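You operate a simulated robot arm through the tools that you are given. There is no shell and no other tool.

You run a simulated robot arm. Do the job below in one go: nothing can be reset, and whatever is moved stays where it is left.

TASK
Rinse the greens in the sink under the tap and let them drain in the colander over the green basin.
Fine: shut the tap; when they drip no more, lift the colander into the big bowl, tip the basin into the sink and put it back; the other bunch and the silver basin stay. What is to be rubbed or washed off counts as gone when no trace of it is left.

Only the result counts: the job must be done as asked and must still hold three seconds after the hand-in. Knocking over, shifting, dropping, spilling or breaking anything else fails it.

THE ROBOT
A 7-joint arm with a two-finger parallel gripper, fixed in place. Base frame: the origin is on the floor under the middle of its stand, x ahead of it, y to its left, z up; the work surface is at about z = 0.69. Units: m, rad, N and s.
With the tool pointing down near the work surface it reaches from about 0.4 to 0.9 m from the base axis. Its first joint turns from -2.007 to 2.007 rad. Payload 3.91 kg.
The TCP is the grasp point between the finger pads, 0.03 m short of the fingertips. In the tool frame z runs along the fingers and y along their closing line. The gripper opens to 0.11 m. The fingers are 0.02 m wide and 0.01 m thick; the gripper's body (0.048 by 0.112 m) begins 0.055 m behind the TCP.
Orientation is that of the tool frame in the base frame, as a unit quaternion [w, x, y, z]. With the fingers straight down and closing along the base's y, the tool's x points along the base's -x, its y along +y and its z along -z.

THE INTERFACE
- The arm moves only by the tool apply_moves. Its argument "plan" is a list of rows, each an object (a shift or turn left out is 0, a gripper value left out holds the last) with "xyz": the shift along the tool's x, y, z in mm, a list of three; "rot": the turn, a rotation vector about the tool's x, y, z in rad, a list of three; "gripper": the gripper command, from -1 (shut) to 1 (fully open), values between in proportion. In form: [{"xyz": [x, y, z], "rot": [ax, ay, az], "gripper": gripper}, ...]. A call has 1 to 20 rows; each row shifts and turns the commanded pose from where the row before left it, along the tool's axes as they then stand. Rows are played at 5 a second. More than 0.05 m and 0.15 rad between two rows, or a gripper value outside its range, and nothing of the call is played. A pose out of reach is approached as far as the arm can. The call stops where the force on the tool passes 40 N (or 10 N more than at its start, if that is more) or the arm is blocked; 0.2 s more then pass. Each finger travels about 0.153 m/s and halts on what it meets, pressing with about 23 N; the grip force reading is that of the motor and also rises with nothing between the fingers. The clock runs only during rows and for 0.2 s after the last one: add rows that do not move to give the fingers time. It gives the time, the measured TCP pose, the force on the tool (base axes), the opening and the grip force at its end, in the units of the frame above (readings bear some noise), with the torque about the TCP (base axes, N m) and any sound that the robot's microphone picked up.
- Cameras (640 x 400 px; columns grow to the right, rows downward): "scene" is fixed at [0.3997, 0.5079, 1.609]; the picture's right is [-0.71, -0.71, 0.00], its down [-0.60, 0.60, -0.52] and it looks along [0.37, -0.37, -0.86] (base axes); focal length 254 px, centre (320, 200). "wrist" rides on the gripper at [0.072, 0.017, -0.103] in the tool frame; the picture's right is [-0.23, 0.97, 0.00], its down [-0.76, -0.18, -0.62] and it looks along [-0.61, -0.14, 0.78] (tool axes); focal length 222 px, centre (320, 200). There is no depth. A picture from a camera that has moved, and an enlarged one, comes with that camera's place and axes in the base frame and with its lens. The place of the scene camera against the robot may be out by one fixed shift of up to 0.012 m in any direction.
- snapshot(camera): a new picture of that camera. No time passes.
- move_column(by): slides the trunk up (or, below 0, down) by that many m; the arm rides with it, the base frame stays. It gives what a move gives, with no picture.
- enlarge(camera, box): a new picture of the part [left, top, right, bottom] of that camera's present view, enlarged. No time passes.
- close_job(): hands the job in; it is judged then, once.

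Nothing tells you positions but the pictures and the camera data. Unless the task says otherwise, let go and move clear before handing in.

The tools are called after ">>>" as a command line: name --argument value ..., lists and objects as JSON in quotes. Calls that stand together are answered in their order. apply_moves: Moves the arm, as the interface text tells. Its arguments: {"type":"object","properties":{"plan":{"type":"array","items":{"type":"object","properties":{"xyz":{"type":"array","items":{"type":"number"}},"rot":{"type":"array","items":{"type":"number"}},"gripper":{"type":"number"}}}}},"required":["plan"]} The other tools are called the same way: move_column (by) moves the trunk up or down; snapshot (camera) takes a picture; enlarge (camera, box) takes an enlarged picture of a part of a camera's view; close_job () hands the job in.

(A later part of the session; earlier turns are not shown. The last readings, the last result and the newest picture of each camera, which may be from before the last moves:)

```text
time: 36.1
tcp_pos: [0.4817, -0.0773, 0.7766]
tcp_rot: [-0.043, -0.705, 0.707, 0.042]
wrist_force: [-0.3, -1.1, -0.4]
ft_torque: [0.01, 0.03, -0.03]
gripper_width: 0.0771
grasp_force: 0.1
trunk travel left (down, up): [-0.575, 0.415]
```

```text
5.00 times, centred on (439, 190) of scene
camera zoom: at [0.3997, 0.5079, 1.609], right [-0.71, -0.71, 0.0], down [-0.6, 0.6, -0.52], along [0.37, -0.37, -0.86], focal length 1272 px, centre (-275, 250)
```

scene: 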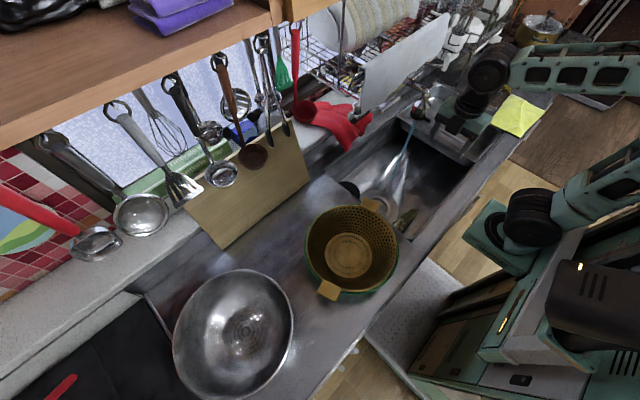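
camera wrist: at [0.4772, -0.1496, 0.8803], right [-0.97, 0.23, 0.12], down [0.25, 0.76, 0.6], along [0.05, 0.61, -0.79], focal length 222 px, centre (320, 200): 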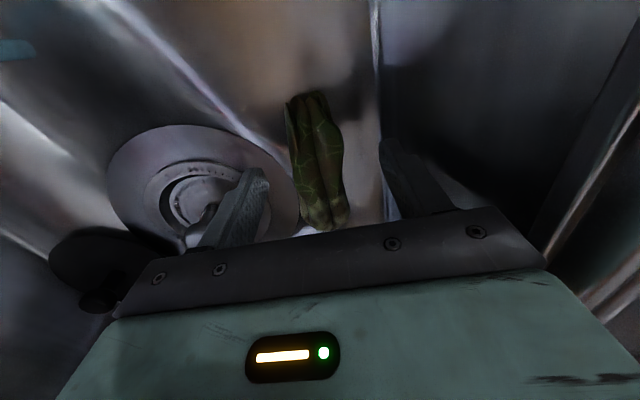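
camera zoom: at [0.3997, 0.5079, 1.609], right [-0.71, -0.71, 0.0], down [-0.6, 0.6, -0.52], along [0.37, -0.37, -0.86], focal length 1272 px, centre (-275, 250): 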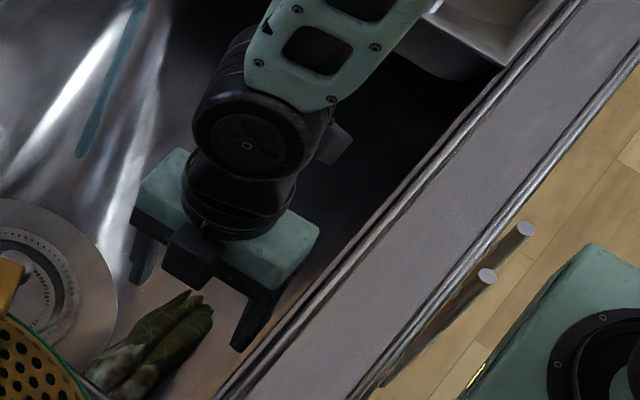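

The greens sit between the open fingers. I'll descend the last few centimetres gently and close.

>>> apply_moves --plan '[{"xyz": [0, -2.4, 19.8]}, {"xyz": [0, -2.2, 18]}, {}]'

>>> snapshot --camera "wrist"

>>> enlarge --camera "scene" --box '[375, 150, 503, 230]'

```text
time: 37.0
tcp_pos: [0.4803, -0.0775, 0.7393]
tcp_rot: [-0.041, -0.705, 0.707, 0.041]
wrist_force: [0.7, 0.4, 0.1]
ft_torque: [0.04, 0.02, -0.01]
gripper_width: 0.0771
grasp_force: 0.0
trunk travel left (down, up): [-0.575, 0.415]
```

```text
taken
camera wrist: at [0.4771, -0.1487, 0.8438], right [-0.97, 0.23, 0.12], down [0.25, 0.76, 0.6], along [0.05, 0.61, -0.79], focal length 222 px, centre (320, 200)
```

wrist: 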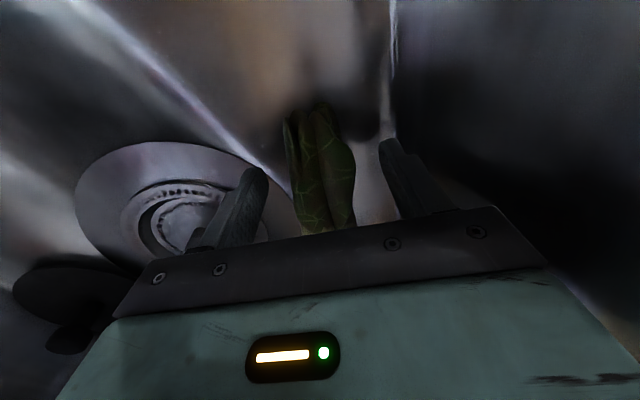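

```text
5.00 times, centred on (439, 190) of scene
camera zoom: at [0.3997, 0.5079, 1.609], right [-0.71, -0.71, 0.0], down [-0.6, 0.6, -0.52], along [0.37, -0.37, -0.86], focal length 1272 px, centre (-275, 250)
```

zoom: 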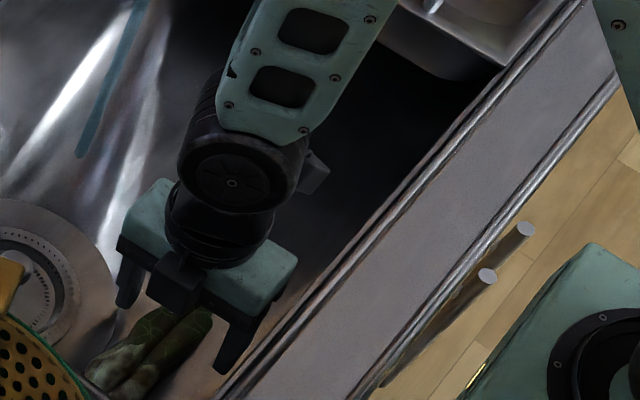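

>>> apply_moves --plan '[{"xyz": [0, -1, 8]}, {"gripper": -1}, {}, {}, {}]'

>>> snapshot --camera "wrist"

```text
time: 38.1
tcp_pos: [0.4817, -0.0759, 0.733]
tcp_rot: [-0.042, -0.705, 0.707, 0.042]
wrist_force: [0.7, 0.0, 4.0]
ft_torque: [-0.04, -0.1, 0.0]
gripper_width: 0.0514
grasp_force: 23.1
trunk travel left (down, up): [-0.575, 0.415]
```

```text
taken
camera wrist: at [0.4772, -0.1482, 0.8366], right [-0.97, 0.23, 0.12], down [0.25, 0.76, 0.6], along [0.05, 0.61, -0.79], focal length 222 px, centre (320, 200)
```

wrist: 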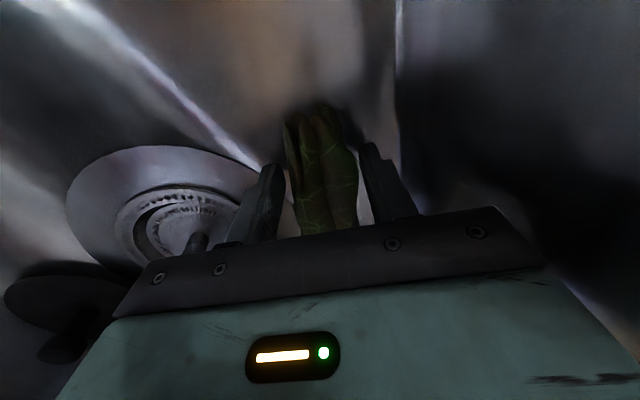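

The greens are gripped at about 51 mm. I'll lift them, turn the hand so the stems point forward, and pitch the wrist back so it stays clear of the tap.

>>> apply_moves --plan '[{"xyz": [0, 4.8, -39.7]}, {"xyz": [0, 4.8, -39.7]}, {"xyz": [0, 4.8, -39.7]}, {"xyz": [0, 4.8, -39.7]}, {"rot": [0.12, 0, 0]}, {"rot": [0, 0, 0.15]}, {"rot": [0, 0, 0.15]}, {"rot": [0, 0, 0.15]}, {"rot": [0, 0, 0.15]}, {"rot": [0, 0, 0.15]}, {"rot": [0, 0, 0.15]}, {"rot": [0, 0, 0.15]}, {"rot": [0, 0, 0.15]}, {"rot": [0, 0, 0.15]}, {"rot": [0, 0, 0.15]}, {"rot": [0, 0, 0.07]}, {}]'

>>> snapshot --camera "wrist"

>>> snapshot --camera "scene"

```text
time: 41.8
tcp_pos: [0.4846, -0.0755, 0.8925]
tcp_rot: [0.0, 0.002, 1.0, -0.001]
wrist_force: [0.2, -0.5, -1.4]
ft_torque: [0.01, 0.06, 0.0]
gripper_width: 0.0493
grasp_force: 23.5
trunk travel left (down, up): [-0.575, 0.415]
```

```text
taken
camera wrist: at [0.4121, -0.058, 0.996], right [0.23, 0.97, 0.0], down [0.76, -0.18, 0.62], along [0.61, -0.14, -0.78], focal length 222 px, centre (320, 200)
```

wrist: 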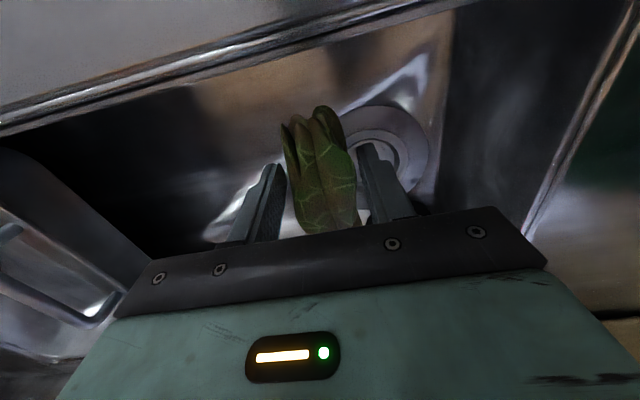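

```text
taken
```

scene: 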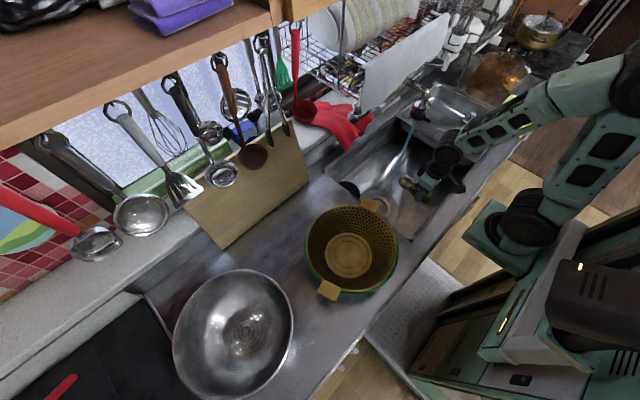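

The greens are secure. I'll pitch back and bring the stems under the stream, keeping the hand low and behind the spray head.

>>> apply_moves --plan '[{"rot": [0, -0.15, 0]}, {"rot": [0, -0.15, 0]}, {"rot": [0, -0.15, 0]}, {"xyz": [-10.5, -25, 30]}, {"xyz": [-10.5, -25, 30]}, {"xyz": [-10.5, -25, 30]}, {"xyz": [-10.5, -25, 30]}, {}]'

>>> snapshot --camera "wrist"

>>> enlarge --camera "scene" --box '[360, 70, 520, 170]'

```text
time: 43.5
tcp_pos: [0.6519, -0.1604, 0.8361]
tcp_rot: [0.223, 0.0, 0.975, 0.0]
wrist_force: [0.1, 0.3, -0.2]
ft_torque: [0.0, 0.08, 0.02]
gripper_width: 0.0493
grasp_force: 23.4
out of reach, approached as far as the arm can: row 1, 2, 3
trunk travel left (down, up): [-0.575, 0.415]
```

```text
taken
camera wrist: at [0.5415, -0.1425, 0.8975], right [0.21, 0.97, 0.1], down [0.41, -0.18, 0.89], along [0.89, -0.14, -0.44], focal length 222 px, centre (320, 200)
```

wrist: 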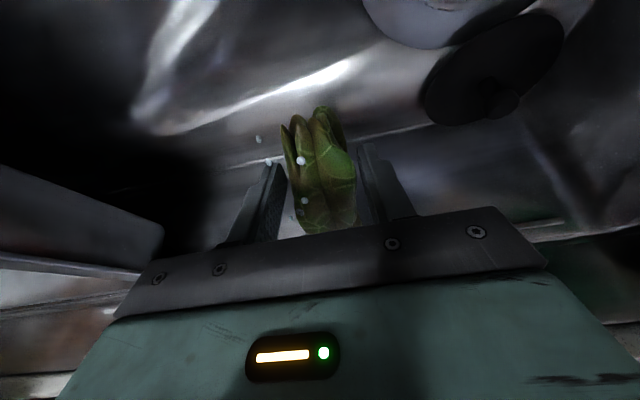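

```text
4.00 times, centred on (440, 120) of scene
camera zoom: at [0.3997, 0.5079, 1.609], right [-0.71, -0.71, 0.0], down [-0.6, 0.6, -0.52], along [0.37, -0.37, -0.86], focal length 1018 px, centre (-160, 520)
```

zoom: 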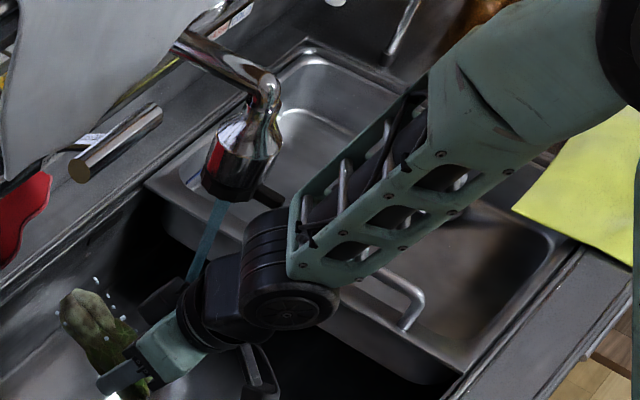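

The arm drifted forward because the tucked-in pose was out of reach, so the hand is under the head and splashing. I'll pull straight back while straightening, then raise the trunk for better reach.

>>> apply_moves --plan '[{"xyz": [36, 0, -17.4], "rot": [0, 0.15, 0]}, {"xyz": [38, 0, -12], "rot": [0, 0.15, 0]}, {"xyz": [39.5, 0, -6], "rot": [0, 0.15, 0]}, {"xyz": [30, 0, 0]}, {}]'

>>> snapshot --camera "wrist"

>>> enlarge --camera "scene" --box '[360, 110, 488, 190]'

```text
time: 44.8
tcp_pos: [0.5017, -0.1593, 0.8341]
tcp_rot: [0.0, 0.001, 1.0, 0.0]
wrist_force: [1.0, 0.2, -1.1]
ft_torque: [-0.01, 0.0, 0.02]
gripper_width: 0.0494
grasp_force: 22.9
trunk travel left (down, up): [-0.575, 0.415]
```

```text
taken
camera wrist: at [0.43, -0.1405, 0.9368], right [0.23, 0.97, 0.0], down [0.76, -0.18, 0.62], along [0.61, -0.14, -0.78], focal length 222 px, centre (320, 200)
```

wrist: 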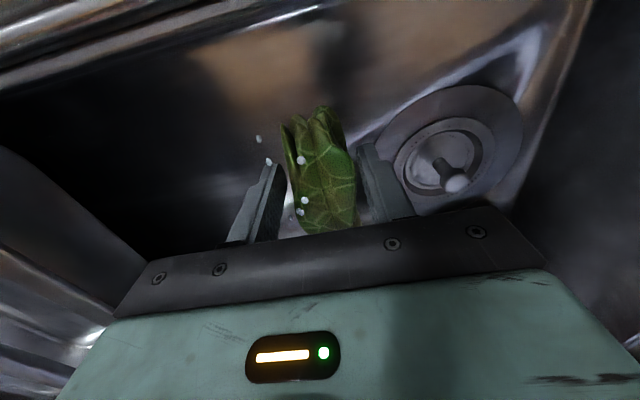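

```text
5.00 times, centred on (424, 150) of scene
camera zoom: at [0.3997, 0.5079, 1.609], right [-0.71, -0.71, 0.0], down [-0.6, 0.6, -0.52], along [0.37, -0.37, -0.86], focal length 1272 px, centre (-200, 450)
```

zoom: 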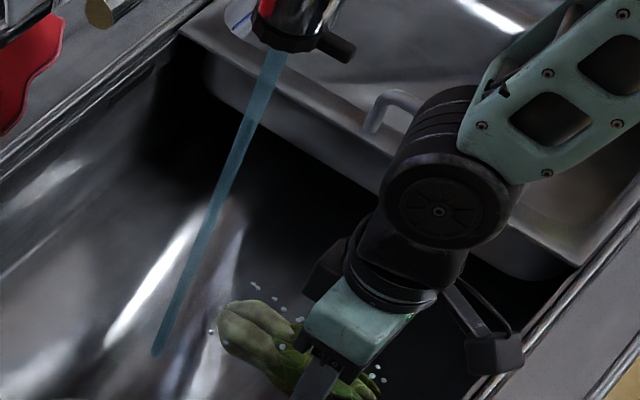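

The greens already look brighter and show droplets. I'll zoom in and look for remaining mud.

>>> enlarge --camera "wrist" --box '[260, 95, 388, 240]'

>>> enlarge --camera "scene" --box '[396, 160, 444, 190]'

```text
2.76 times, centred on (324, 168) of wrist
camera zoom: at [0.43, -0.1405, 0.9368], right [0.23, 0.97, 0.0], down [0.76, -0.18, 0.62], along [0.61, -0.14, -0.78], focal length 613 px, centre (309, 290)
```

zoom: 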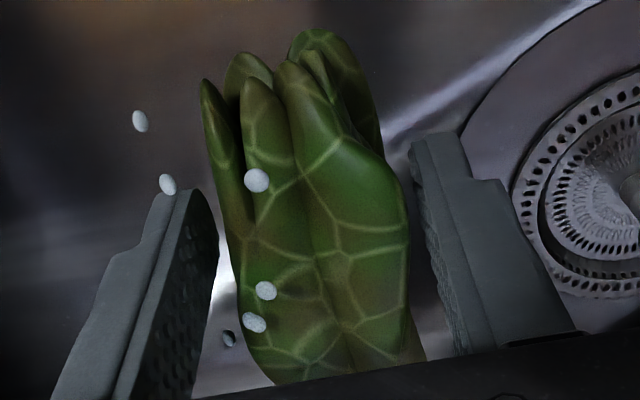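

```text
13.33 times, centred on (420, 175) of scene
camera zoom: at [0.3997, 0.5079, 1.609], right [-0.71, -0.71, 0.0], down [-0.6, 0.6, -0.52], along [0.37, -0.37, -0.86], focal length 3393 px, centre (-1013, 533)
```

zoom: 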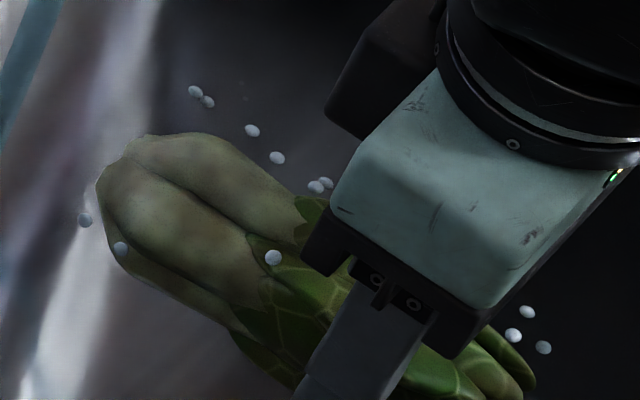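

The mud has faded over the whole bunch, but a faint brown tint remains. I'll put the stems back under the stream for a longer rinse, keeping the wrist behind the spray head.

>>> apply_moves --plan '[{"rot": [0, -0.15, 0]}, {"xyz": [-23.5, -8, 28.8]}, {"xyz": [-23.5, -8, 28.8]}, {}, {}]'

>>> enlarge --camera "scene" --box '[360, 90, 488, 170]'

>>> snapshot --camera "wrist"

```text
time: 46.0
tcp_pos: [0.5814, -0.1792, 0.7883]
tcp_rot: [0.075, 0.001, 0.997, 0.0]
wrist_force: [0.1, -0.2, -1.3]
ft_torque: [-0.03, 0.02, 0.0]
gripper_width: 0.0494
grasp_force: 23.2
out of reach, approached as far as the arm can: row 1
trunk travel left (down, up): [-0.575, 0.415]
```

```text
5.00 times, centred on (424, 130) of scene
camera zoom: at [0.3997, 0.5079, 1.609], right [-0.71, -0.71, 0.0], down [-0.6, 0.6, -0.52], along [0.37, -0.37, -0.86], focal length 1272 px, centre (-200, 550)
```

zoom: 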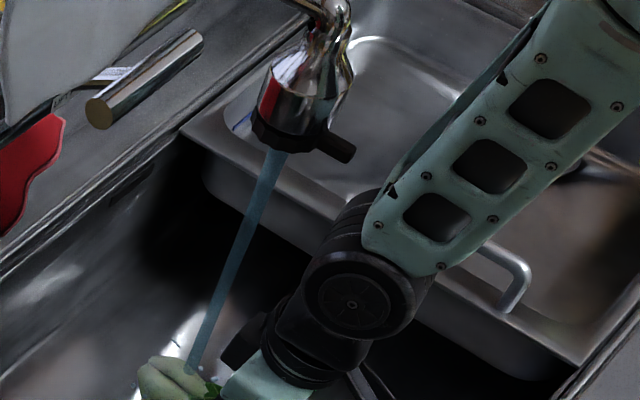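

```text
taken
camera wrist: at [0.4946, -0.16, 0.8802], right [0.23, 0.97, 0.03], down [0.66, -0.18, 0.73], along [0.72, -0.14, -0.68], focal length 222 px, centre (320, 200)
```

wrist: 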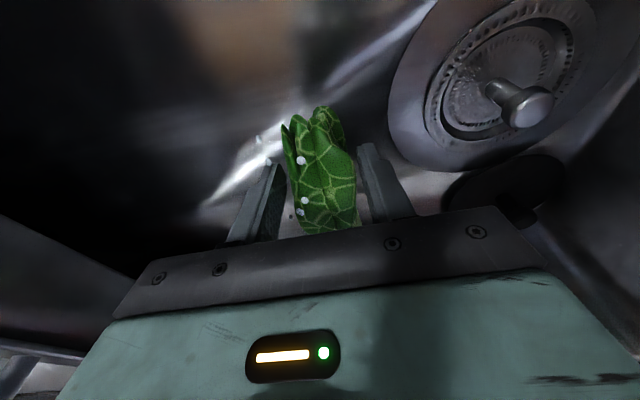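

The stream now lands on the bunch and the leaves are bright green. I'll hold it there, sliding slightly so the water covers different parts.

>>> apply_moves --plan '[{}, {}, {}, {}, {"xyz": [0, 8, 0]}, {}, {}, {"xyz": [0, -16, 0]}, {}, {}, {"xyz": [0, 8, 0]}, {}, {"xyz": [-10, 0, 0]}, {}, {}, {"xyz": [10, 0, 0]}, {}, {}]'

>>> enlarge --camera "scene" --box '[376, 145, 424, 175]'

>>> enlarge --camera "wrist" --box '[260, 95, 388, 240]'

```text
time: 49.8
tcp_pos: [0.5804, -0.1775, 0.7901]
tcp_rot: [0.074, 0.001, 0.997, 0.0]
wrist_force: [0.0, -0.1, -0.8]
ft_torque: [-0.03, 0.05, -0.02]
gripper_width: 0.0494
grasp_force: 23.3
trunk travel left (down, up): [-0.575, 0.415]
```

```text
13.33 times, centred on (400, 160) of scene
camera zoom: at [0.3997, 0.5079, 1.609], right [-0.71, -0.71, 0.0], down [-0.6, 0.6, -0.52], along [0.37, -0.37, -0.86], focal length 3393 px, centre (-747, 733)
```

zoom: 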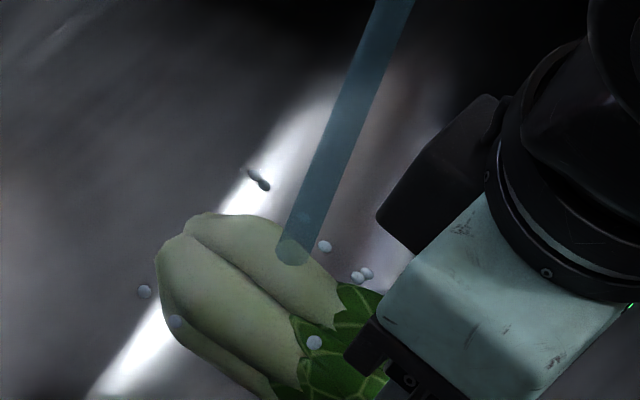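

```text
2.76 times, centred on (324, 168) of wrist
camera zoom: at [0.4945, -0.1608, 0.8808], right [0.23, 0.97, 0.03], down [0.66, -0.18, 0.73], along [0.72, -0.14, -0.68], focal length 613 px, centre (309, 290)
```

zoom: 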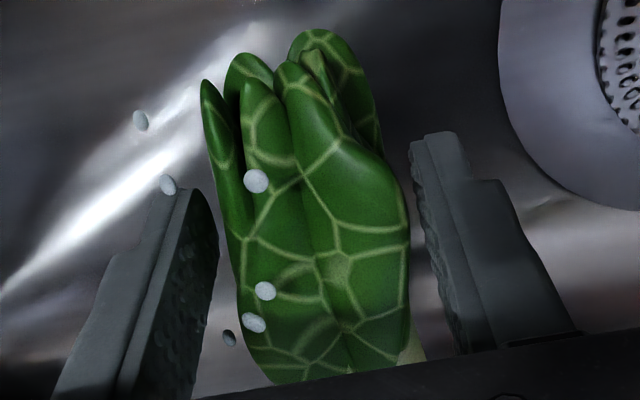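

The leaves look spotless and the stems pale. I'll give it a few more seconds for safety and check again.

>>> apply_moves --plan '[{}, {}, {}, {}, {}, {}, {}, {}, {}, {}, {}, {}, {}, {}, {}]'

>>> enlarge --camera "scene" --box '[376, 145, 424, 175]'

>>> enlarge --camera "wrist" --box '[260, 95, 388, 240]'

```text
time: 53.0
tcp_pos: [0.5807, -0.1781, 0.7895]
tcp_rot: [0.075, 0.002, 0.997, 0.0]
wrist_force: [0.8, -0.1, -1.0]
ft_torque: [0.04, 0.03, 0.0]
gripper_width: 0.0493
grasp_force: 23.2
trunk travel left (down, up): [-0.575, 0.415]
```

```text
13.33 times, centred on (400, 160) of scene
camera zoom: at [0.3997, 0.5079, 1.609], right [-0.71, -0.71, 0.0], down [-0.6, 0.6, -0.52], along [0.37, -0.37, -0.86], focal length 3393 px, centre (-747, 733)
```

zoom: 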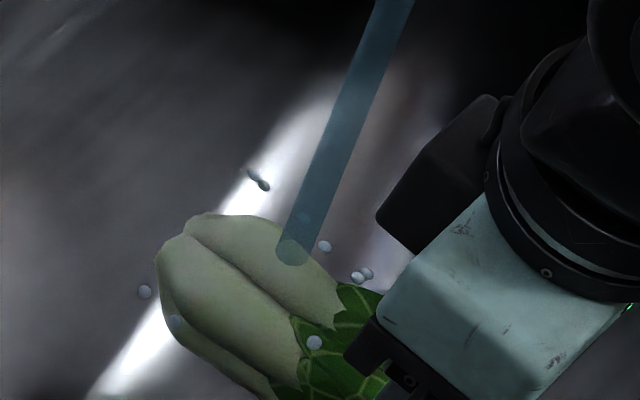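

```text
2.76 times, centred on (324, 168) of wrist
camera zoom: at [0.4945, -0.1608, 0.8808], right [0.23, 0.97, 0.03], down [0.66, -0.18, 0.73], along [0.72, -0.14, -0.68], focal length 613 px, centre (309, 290)
```

zoom: 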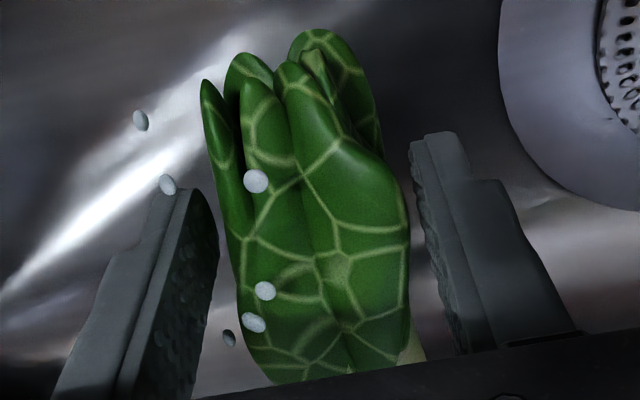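

The greens are clean and no longer changing. I'll carry them out of the stream, up, and across to the colander.

>>> apply_moves --plan '[{"xyz": [44.5, 0, -6.7], "rot": [0, 0.15, 0]}, {"xyz": [40, 0, 0]}, {"xyz": [0, 35, -35]}, {"xyz": [0, 35, -35]}, {"xyz": [0, 35, -35]}, {"xyz": [0, 35, -35]}, {"xyz": [0, 35, -35]}, {"xyz": [0, 35, -35]}, {"xyz": [0, 35, -35]}, {"xyz": [0, 48, -5]}, {"xyz": [0, 48, 0]}, {"xyz": [0, 48, 0]}, {"xyz": [0, 48, 0]}, {}]'

>>> snapshot --camera "wrist"

>>> enlarge --camera "scene" --box '[260, 160, 452, 280]'

```text
time: 56.0
tcp_pos: [0.4997, 0.2558, 1.041]
tcp_rot: [-0.001, 0.0, 1.0, 0.0]
wrist_force: [0.3, -0.2, -1.4]
ft_torque: [0.0, 0.04, -0.01]
gripper_width: 0.0492
grasp_force: 23.3
out of reach, approached as far as the arm can: row 3
trunk travel left (down, up): [-0.575, 0.415]
```

```text
taken
camera wrist: at [0.4282, 0.2731, 1.1434], right [0.23, 0.97, 0.0], down [0.76, -0.18, 0.62], along [0.61, -0.14, -0.78], focal length 222 px, centre (320, 200)
```

wrist: 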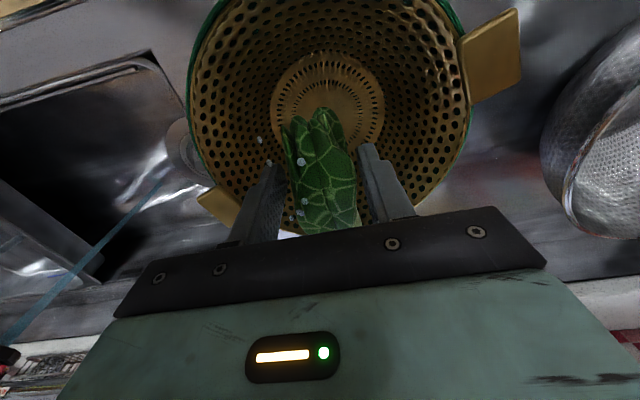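

```text
3.33 times, centred on (356, 220) of scene
camera zoom: at [0.3997, 0.5079, 1.609], right [-0.71, -0.71, 0.0], down [-0.6, 0.6, -0.52], along [0.37, -0.37, -0.86], focal length 848 px, centre (200, 133)
```

zoom: 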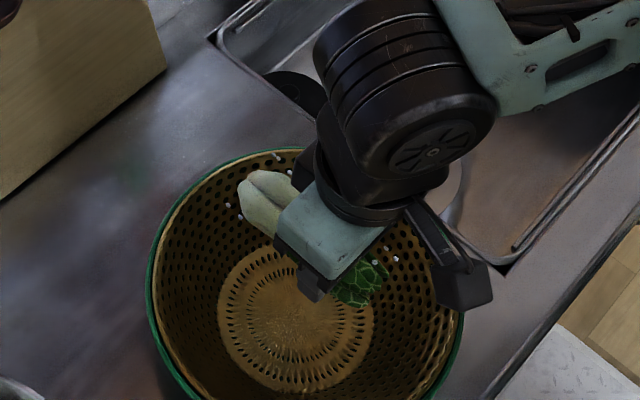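

The bunch is over the colander. I'll shift slightly to centre it and lower it inside.

>>> apply_moves --plan '[{"xyz": [12, 5, 30]}, {"xyz": [0, 0, 40]}, {"xyz": [0, 0, 25]}, {}]'

>>> snapshot --camera "wrist"

>>> enlarge --camera "scene" --box '[260, 180, 452, 300]'

```text
time: 57.0
tcp_pos: [0.488, 0.259, 0.9446]
tcp_rot: [0.001, 0.001, 1.0, 0.0]
wrist_force: [-0.4, 0.0, -1.7]
ft_torque: [-0.01, 0.02, 0.02]
gripper_width: 0.0493
grasp_force: 22.8
trunk travel left (down, up): [-0.575, 0.415]
```

```text
taken
camera wrist: at [0.4167, 0.2772, 1.049], right [0.23, 0.97, 0.0], down [0.76, -0.18, 0.62], along [0.61, -0.14, -0.78], focal length 222 px, centre (320, 200)
```

wrist: 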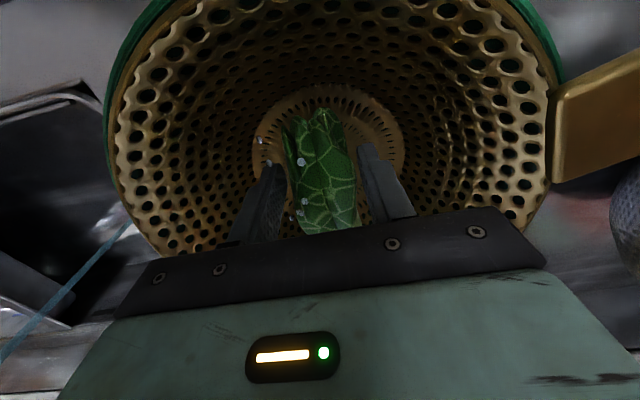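

```text
3.33 times, centred on (356, 240) of scene
camera zoom: at [0.3997, 0.5079, 1.609], right [-0.71, -0.71, 0.0], down [-0.6, 0.6, -0.52], along [0.37, -0.37, -0.86], focal length 848 px, centre (200, 67)
```

zoom: 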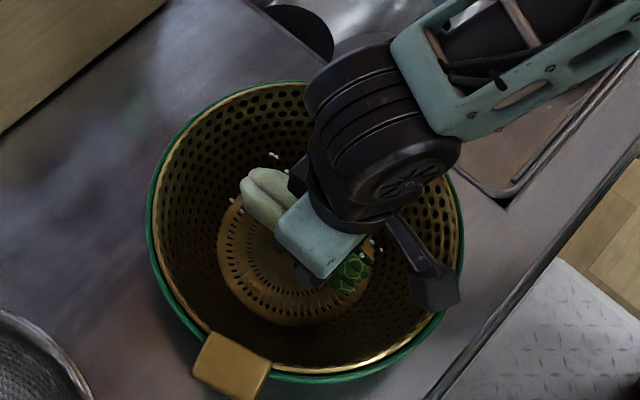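

>>> apply_moves --plan '[{"xyz": [0, 0, 10]}, {"xyz": [0, 0, 8]}, {}]'

>>> apply_moves --plan '[{"xyz": [0, 0, 6]}, {}]'

>>> snapshot --camera "wrist"

```text
time: 57.8
tcp_pos: [0.4902, 0.2624, 0.9266]
tcp_rot: [0.0, 0.001, 1.0, 0.0]
wrist_force: [-0.3, 1.0, -1.3]
ft_torque: [-0.01, 0.0, 0.01]
gripper_width: 0.0494
grasp_force: 23.2
trunk travel left (down, up): [-0.575, 0.415]
```

```text
time: 58.4
tcp_pos: [0.4887, 0.263, 0.9229]
tcp_rot: [0.0, 0.001, 1.0, 0.0]
wrist_force: [1.1, 0.6, -1.4]
ft_torque: [-0.01, 0.0, -0.01]
gripper_width: 0.0492
grasp_force: 23.1
trunk travel left (down, up): [-0.575, 0.415]
```

```text
taken
camera wrist: at [0.4167, 0.2805, 1.0254], right [0.23, 0.97, 0.0], down [0.76, -0.18, 0.62], along [0.61, -0.14, -0.78], focal length 222 px, centre (320, 200)
```

wrist: 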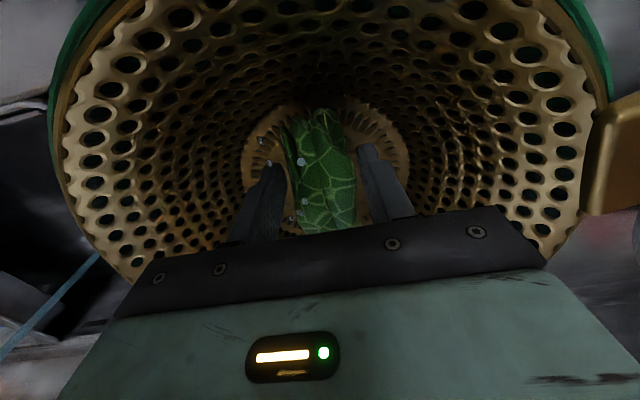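

>>> apply_moves --plan '[{"xyz": [0, 0, 6]}, {"xyz": [0, 0, 6]}, {}]'

>>> enlarge --camera "scene" --box '[300, 190, 412, 260]'

```text
time: 59.1
tcp_pos: [0.4895, 0.2632, 0.9119]
tcp_rot: [0.001, 0.002, 1.0, 0.002]
wrist_force: [-0.7, -2.3, 21.1]
ft_torque: [-0.07, -0.02, -0.03]
gripper_width: 0.0495
grasp_force: 23.2
trunk travel left (down, up): [-0.575, 0.415]
```

```text
5.71 times, centred on (356, 225) of scene
camera zoom: at [0.3997, 0.5079, 1.609], right [-0.71, -0.71, 0.0], down [-0.6, 0.6, -0.52], along [0.37, -0.37, -0.86], focal length 1454 px, centre (114, 57)
```

zoom: 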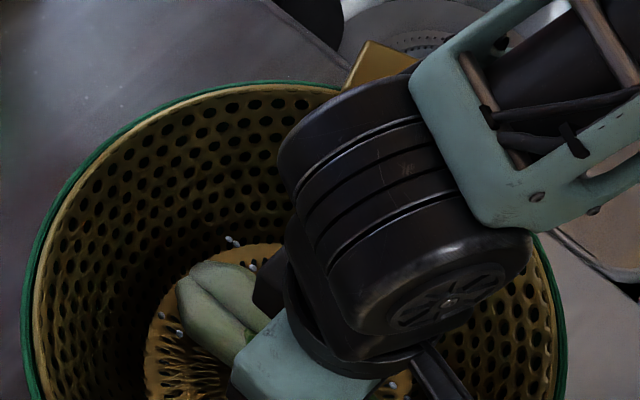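

The greens have touched the colander floor. I'll ease up a touch, release them gently, and rise straight out.

>>> apply_moves --plan '[{"xyz": [0, 0, -3]}, {"gripper": -0.2}, {"gripper": 0.2}, {"gripper": 0.4}, {}, {}, {"xyz": [0, 0, -20]}, {"xyz": [0, 0, -40]}, {"xyz": [0, 0, -40]}, {"xyz": [0, 0, -40]}, {"xyz": [0, 0, -30]}, {}]'

>>> snapshot --camera "wrist"

>>> snapshot --camera "scene"

```text
time: 61.8
tcp_pos: [0.4864, 0.2633, 1.0823]
tcp_rot: [0.0, 0.001, 1.0, 0.0]
wrist_force: [-0.9, -0.3, 0.1]
ft_torque: [0.0, -0.03, -0.01]
gripper_width: 0.077
grasp_force: 0.0
trunk travel left (down, up): [-0.575, 0.415]
```

```text
taken
camera wrist: at [0.4147, 0.2818, 1.186], right [0.23, 0.97, 0.0], down [0.76, -0.18, 0.62], along [0.61, -0.14, -0.78], focal length 222 px, centre (320, 200)
```

wrist: 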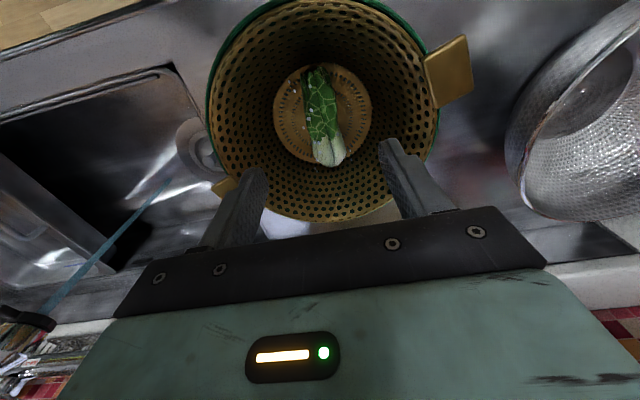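

```text
taken
```

scene: 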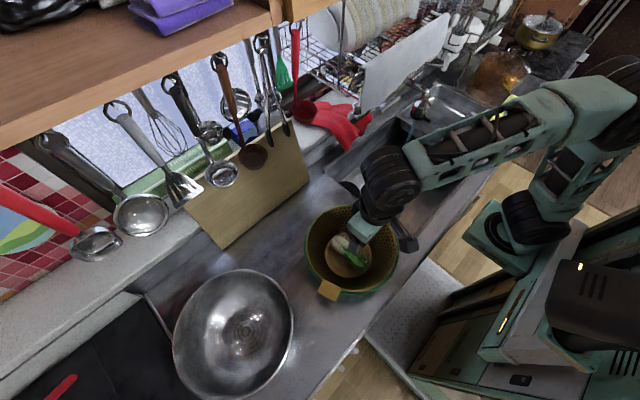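

The greens rest in the colander. Now the tap: I'll move back over the sink with closed fingers and look at the raised lever and the board hanging above it.

>>> apply_moves --plan '[{"xyz": [0, 0, -40], "gripper": -1}, {"xyz": [0, -45, -20]}, {"xyz": [0, -45, 0]}, {"xyz": [0, -45, 0]}, {"xyz": [0, -45, 0]}, {"xyz": [0, -45, 0]}, {"xyz": [0, -45, 0]}, {"xyz": [-30, -38, 0]}, {"rot": [0, -0.15, 0]}, {"rot": [0, -0.15, 0]}, {"rot": [0, -0.15, 0]}, {}]'

>>> snapshot --camera "wrist"

>>> enlarge --camera "scene" --box '[340, 40, 468, 120]'

```text
time: 64.3
tcp_pos: [0.5362, -0.0166, 1.1024]
tcp_rot: [0.223, 0.0, 0.975, 0.0]
wrist_force: [-0.1, -0.1, -0.3]
ft_torque: [0.01, 0.01, -0.01]
gripper_width: 0.0
grasp_force: 23.4
out of reach, approached as far as the arm can: row 10, 11
trunk travel left (down, up): [-0.575, 0.415]
```

```text
taken
camera wrist: at [0.4259, -0.0001, 1.1632], right [0.21, 0.97, 0.1], down [0.41, -0.18, 0.89], along [0.89, -0.14, -0.44], focal length 222 px, centre (320, 200)
```

wrist: 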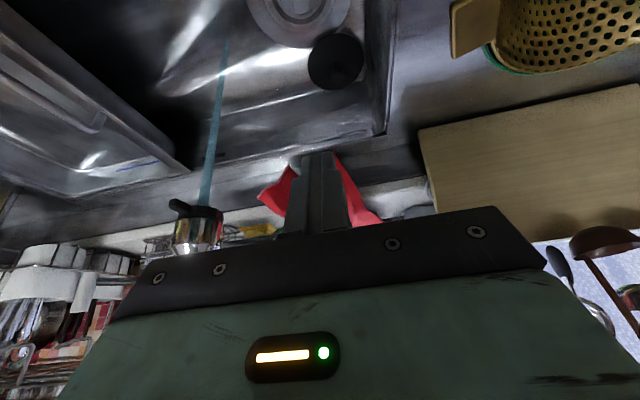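

```text
5.00 times, centred on (404, 80) of scene
camera zoom: at [0.3997, 0.5079, 1.609], right [-0.71, -0.71, 0.0], down [-0.6, 0.6, -0.52], along [0.37, -0.37, -0.86], focal length 1272 px, centre (-100, 800)
```

zoom: 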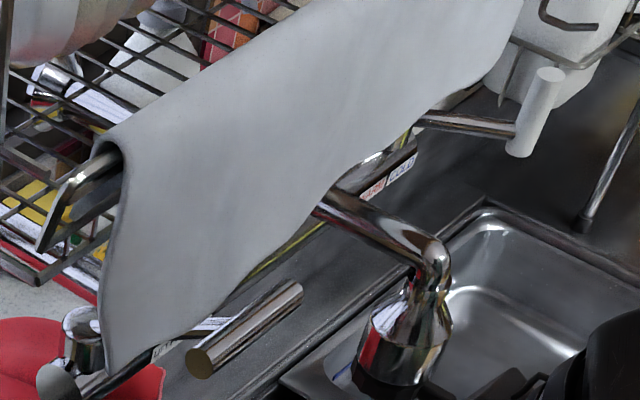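

The thing above the tap is a towel hung on the rack rail, so I want to come at the lever from the front. I'll raise the trunk to get a better wrist range for a pitched approach.

>>> move_column --by 0.12

>>> apply_moves --plan '[{"xyz": [-18, -15, 9]}, {"xyz": [-18, -14, 9]}, {"rot": [0, -0.15, 0]}, {"rot": [0, -0.15, 0]}, {}]'

>>> enlarge --camera "scene" --box '[340, 40, 500, 140]'

>>> snapshot --camera "wrist"

```text
time: 65.8
tcp_pos: [0.5356, -0.0179, 1.2219]
tcp_rot: [0.222, 0.001, 0.975, -0.002]
wrist_force: [0.4, -0.5, -0.6]
ft_torque: [-0.02, -0.01, -0.04]
gripper_width: 0.0002
grasp_force: 23.3
trunk travel left (down, up): [-0.695, 0.295]
```

```text
time: 67.0
tcp_pos: [0.5929, -0.0444, 1.211]
tcp_rot: [0.366, 0.0, 0.931, 0.0]
wrist_force: [0.0, -0.2, 0.1]
ft_torque: [0.04, 0.0, -0.01]
gripper_width: 0.0002
grasp_force: 22.9
out of reach, approached as far as the arm can: row 4
trunk travel left (down, up): [-0.695, 0.295]
```

```text
4.00 times, centred on (420, 90) of scene
camera zoom: at [0.3997, 0.5079, 1.609], right [-0.71, -0.71, 0.0], down [-0.6, 0.6, -0.52], along [0.37, -0.37, -0.86], focal length 1018 px, centre (-80, 640)
```

zoom: 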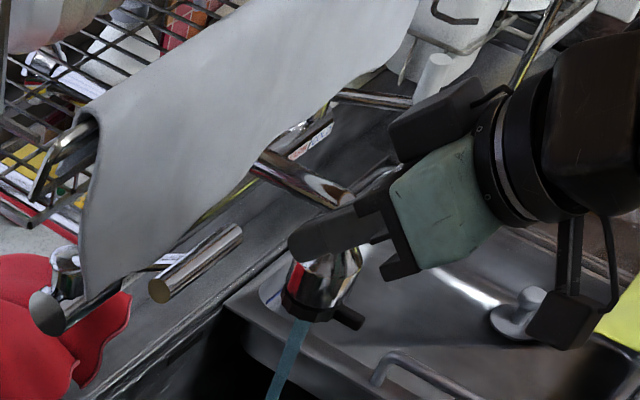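

```text
taken
camera wrist: at [0.4699, -0.0259, 1.237], right [0.17, 0.97, 0.15], down [0.13, -0.18, 0.98], along [0.98, -0.14, -0.16], focal length 222 px, centre (320, 200)
```

wrist: 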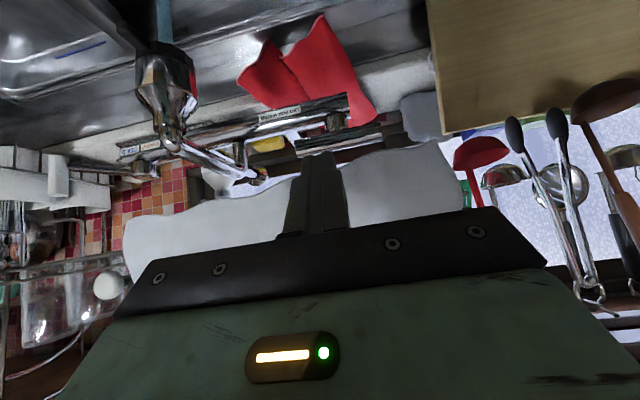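

>>> enlarge --camera "wrist" --box '[220, 50, 460, 200]'

```text
2.67 times, centred on (340, 125) of wrist
camera zoom: at [0.4699, -0.0259, 1.237], right [0.17, 0.97, 0.15], down [0.13, -0.18, 0.98], along [0.98, -0.14, -0.16], focal length 592 px, centre (267, 400)
```

zoom: 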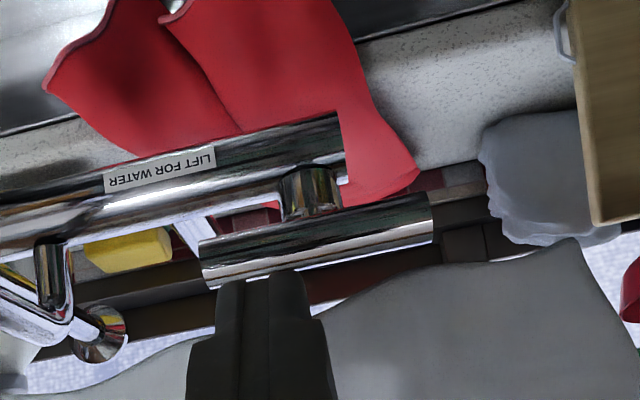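

The raised bar is at about x≈0.67, z≈1.152, y from -0.07 to 0.01, and the towel's lower edge is at x≈0.695. I'll bring the closed fingertips just above the bar and stop short of the towel.

>>> apply_moves --plan '[{"xyz": [-24.2, 0, 22.5]}, {"xyz": [-24.2, 0, 22.5]}, {}]'

>>> enlarge --camera "scene" --box '[340, 40, 500, 140]'

>>> enlarge --camera "wrist" --box '[220, 50, 460, 200]'

```text
time: 67.8
tcp_pos: [0.6568, -0.0469, 1.2084]
tcp_rot: [0.365, 0.001, 0.931, -0.002]
wrist_force: [0.1, -1.0, 0.1]
ft_torque: [-0.01, 0.01, 0.01]
gripper_width: 0.0002
grasp_force: 22.6
trunk travel left (down, up): [-0.695, 0.295]
```

```text
4.00 times, centred on (420, 90) of scene
camera zoom: at [0.3997, 0.5079, 1.609], right [-0.71, -0.71, 0.0], down [-0.6, 0.6, -0.52], along [0.37, -0.37, -0.86], focal length 1018 px, centre (-80, 640)
```

zoom: 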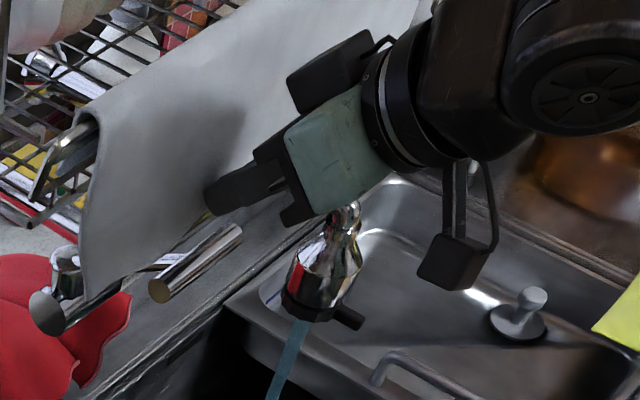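

```text
2.67 times, centred on (340, 125) of wrist
camera zoom: at [0.5343, -0.0287, 1.2349], right [0.17, 0.97, 0.15], down [0.13, -0.18, 0.98], along [0.98, -0.14, -0.16], focal length 592 px, centre (267, 400)
```

zoom: 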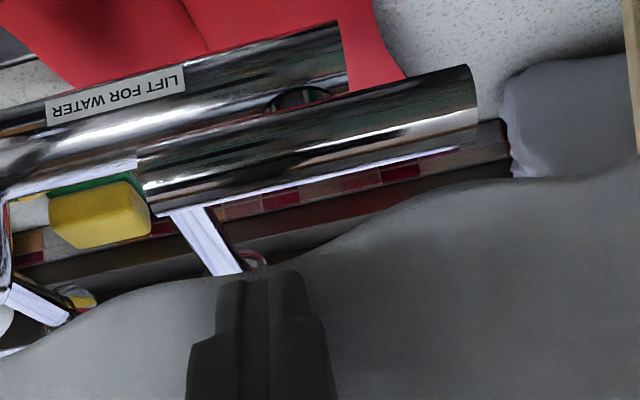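

>>> apply_moves --plan '[{"xyz": [8.2, 0, 8.8]}, {"xyz": [8.2, 0, 8.8]}, {"xyz": [8.2, 0, 8.8]}, {"xyz": [8.2, 0, 8.8]}, {}]'

>>> enlarge --camera "scene" --box '[340, 40, 500, 140]'

```text
time: 69.0
tcp_pos: [0.6594, -0.0429, 1.1646]
tcp_rot: [0.366, 0.001, 0.931, -0.001]
wrist_force: [-0.4, -0.8, -0.1]
ft_torque: [-0.04, 0.01, -0.01]
gripper_width: 0.0
grasp_force: 22.9
trunk travel left (down, up): [-0.695, 0.295]
```

```text
4.00 times, centred on (420, 90) of scene
camera zoom: at [0.3997, 0.5079, 1.609], right [-0.71, -0.71, 0.0], down [-0.6, 0.6, -0.52], along [0.37, -0.37, -0.86], focal length 1018 px, centre (-80, 640)
```

zoom: 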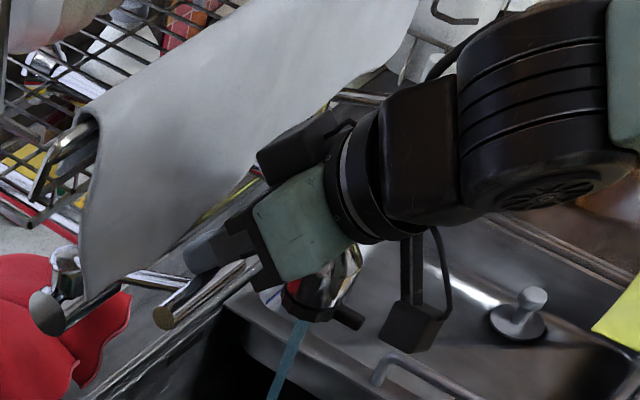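

The bar is coming down under the fingertips. I'll continue until it bottoms out.

>>> apply_moves --plan '[{"xyz": [6.8, 0, 7.3]}, {"xyz": [6.8, 0, 7.3]}, {}]'

>>> enlarge --camera "scene" --box '[340, 60, 500, 160]'

```text
time: 69.8
tcp_pos: [0.66, -0.0441, 1.1446]
tcp_rot: [0.366, 0.0, 0.93, -0.001]
wrist_force: [0.6, -2.2, -0.3]
ft_torque: [-0.04, 0.02, -0.02]
gripper_width: 0.0001
grasp_force: 23.5
trunk travel left (down, up): [-0.695, 0.295]
```

```text
4.00 times, centred on (420, 110) of scene
camera zoom: at [0.3997, 0.5079, 1.609], right [-0.71, -0.71, 0.0], down [-0.6, 0.6, -0.52], along [0.37, -0.37, -0.86], focal length 1018 px, centre (-80, 560)
```

zoom: 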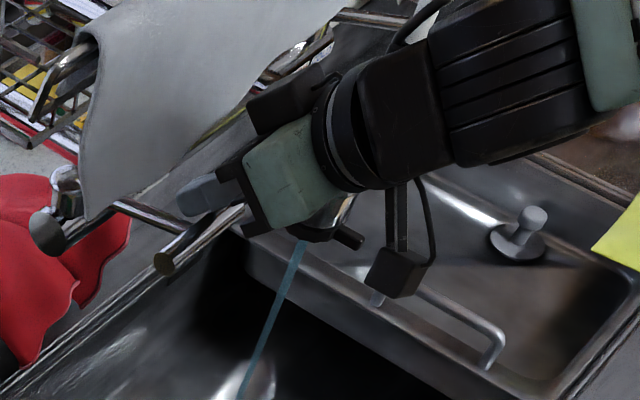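

The stream is thinning, so I'll keep pressing.

>>> apply_moves --plan '[{"xyz": [5.5, 0, 5.8]}, {"xyz": [5.5, 0, 5.8]}, {}]'

>>> enlarge --camera "scene" --box '[340, 60, 500, 160]'

```text
time: 70.7
tcp_pos: [0.6601, -0.0436, 1.1295]
tcp_rot: [0.365, 0.0, 0.931, -0.001]
wrist_force: [-0.9, -0.2, 0.7]
ft_torque: [0.02, 0.02, 0.02]
gripper_width: 0.0002
grasp_force: 23.1
trunk travel left (down, up): [-0.695, 0.295]
```

```text
4.00 times, centred on (420, 110) of scene
camera zoom: at [0.3997, 0.5079, 1.609], right [-0.71, -0.71, 0.0], down [-0.6, 0.6, -0.52], along [0.37, -0.37, -0.86], focal length 1018 px, centre (-80, 560)
```

zoom: 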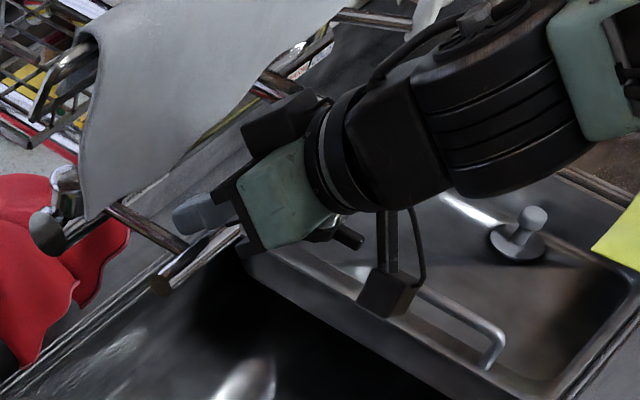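

>>> apply_moves --plan '[{"xyz": [4.1, 0, 4.4]}, {"xyz": [2.7, 0, 2.9]}, {}]'

>>> enlarge --camera "scene" --box '[340, 60, 500, 160]'

```text
time: 71.5
tcp_pos: [0.6601, -0.0457, 1.1192]
tcp_rot: [0.365, 0.001, 0.931, -0.001]
wrist_force: [0.8, -5.8, 1.9]
ft_torque: [-0.13, -0.05, -0.1]
gripper_width: 0.0
grasp_force: 22.7
trunk travel left (down, up): [-0.695, 0.295]
```

```text
4.00 times, centred on (420, 110) of scene
camera zoom: at [0.3997, 0.5079, 1.609], right [-0.71, -0.71, 0.0], down [-0.6, 0.6, -0.52], along [0.37, -0.37, -0.86], focal length 1018 px, centre (-80, 560)
```

zoom: 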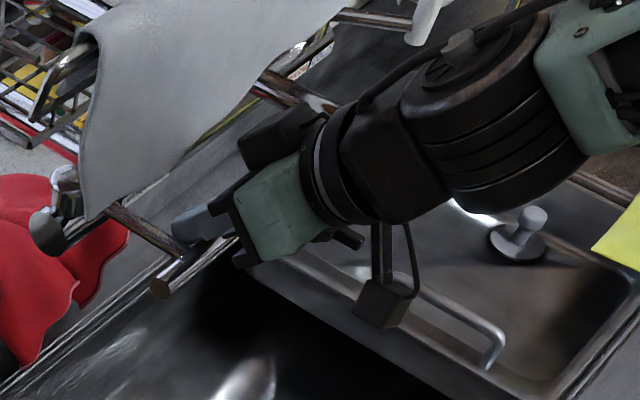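

The water is off and the lever is back at its original place. I'll lift away and back off, checking that it stays shut.

>>> apply_moves --plan '[{"xyz": [-10, 0, -10.7]}, {"xyz": [-20.4, 0, -22]}, {"xyz": [-20.4, 0, -22]}, {"xyz": [24, 0, -22.5], "rot": [0, 0.15, 0]}, {"xyz": [27, 0, -18], "rot": [0, 0.15, 0]}, {"xyz": [30, 0, -10], "rot": [0, 0.15, 0]}, {"rot": [0, 0.15, 0]}, {"rot": [0, 0.15, 0]}, {}]'

>>> enlarge --camera "scene" --box '[320, 60, 512, 180]'

>>> snapshot --camera "wrist"

>>> enlarge --camera "scene" --box '[280, 190, 424, 300]'

```text
time: 73.5
tcp_pos: [0.5627, -0.0423, 1.1888]
tcp_rot: [-0.001, 0.002, 1.0, -0.001]
wrist_force: [0.9, 0.6, 0.2]
ft_torque: [-0.02, -0.02, 0.01]
gripper_width: 0.0003
grasp_force: 22.7
trunk travel left (down, up): [-0.695, 0.295]
```

```text
3.33 times, centred on (416, 120) of scene
camera zoom: at [0.3997, 0.5079, 1.609], right [-0.71, -0.71, 0.0], down [-0.6, 0.6, -0.52], along [0.37, -0.37, -0.86], focal length 848 px, centre (0, 467)
```

zoom: 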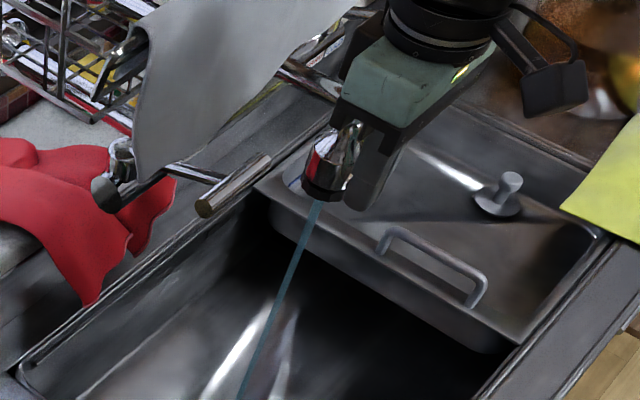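

```text
taken
camera wrist: at [0.4914, -0.0256, 1.2915], right [0.23, 0.97, 0.0], down [0.76, -0.18, 0.62], along [0.6, -0.14, -0.78], focal length 222 px, centre (320, 200)
```

wrist: 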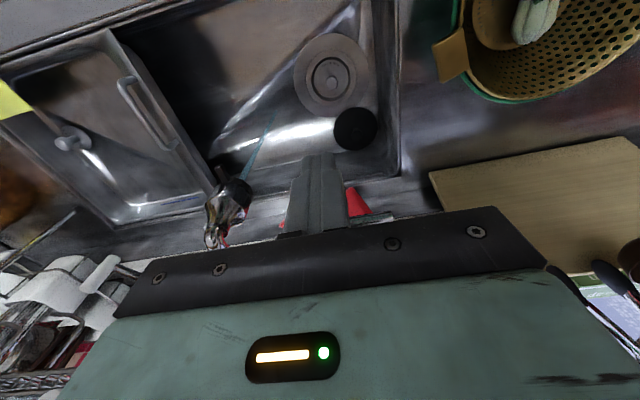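

```text
3.64 times, centred on (352, 245) of scene
camera zoom: at [0.3997, 0.5079, 1.609], right [-0.71, -0.71, 0.0], down [-0.6, 0.6, -0.52], along [0.37, -0.37, -0.86], focal length 926 px, centre (204, 36)
```

zoom: 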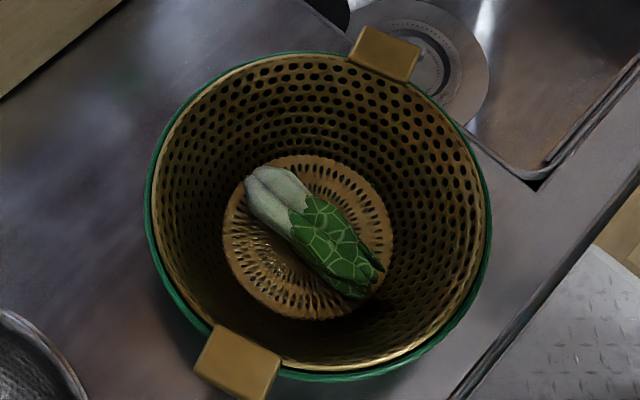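

The lever was dragged partway up again by finger contact with its rod, so a stream is running. I'll press again further out at y≈-0.058, with the tip ending on top of the bar instead of behind it.

>>> apply_moves --plan '[{"xyz": [-35, -15, -30]}, {"rot": [0, -0.15, 0]}, {"rot": [0, -0.15, 0]}, {"rot": [0, -0.15, 0]}, {"rot": [0, -0.15, 0]}, {"rot": [0, -0.15, 0]}, {}]'

>>> enlarge --camera "wrist" --box '[220, 50, 460, 200]'

>>> enlarge --camera "scene" --box '[340, 40, 500, 140]'

```text
time: 75.0
tcp_pos: [0.597, -0.0591, 1.219]
tcp_rot: [0.365, 0.0, 0.931, -0.001]
wrist_force: [-1.0, 0.1, 0.5]
ft_torque: [-0.01, -0.01, 0.02]
gripper_width: 0.0
grasp_force: 23.2
trunk travel left (down, up): [-0.695, 0.295]
```

```text
2.67 times, centred on (340, 125) of wrist
camera zoom: at [0.474, -0.042, 1.2455], right [0.17, 0.97, 0.15], down [0.13, -0.18, 0.98], along [0.98, -0.14, -0.16], focal length 592 px, centre (267, 400)
```

zoom: 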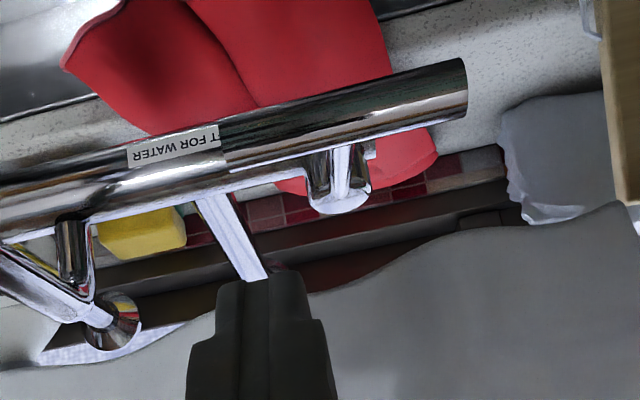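

```text
4.00 times, centred on (420, 90) of scene
camera zoom: at [0.3997, 0.5079, 1.609], right [-0.71, -0.71, 0.0], down [-0.6, 0.6, -0.52], along [0.37, -0.37, -0.86], focal length 1018 px, centre (-80, 640)
```

zoom: 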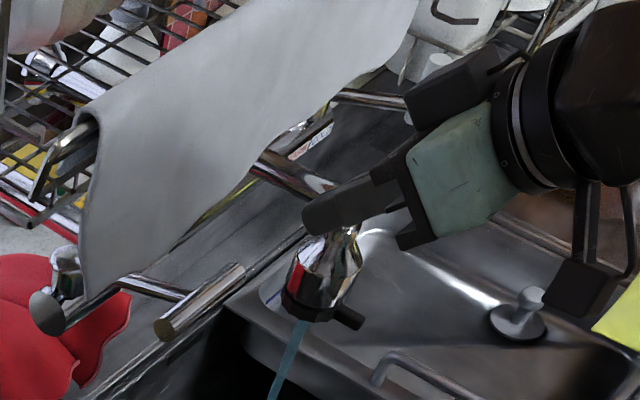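

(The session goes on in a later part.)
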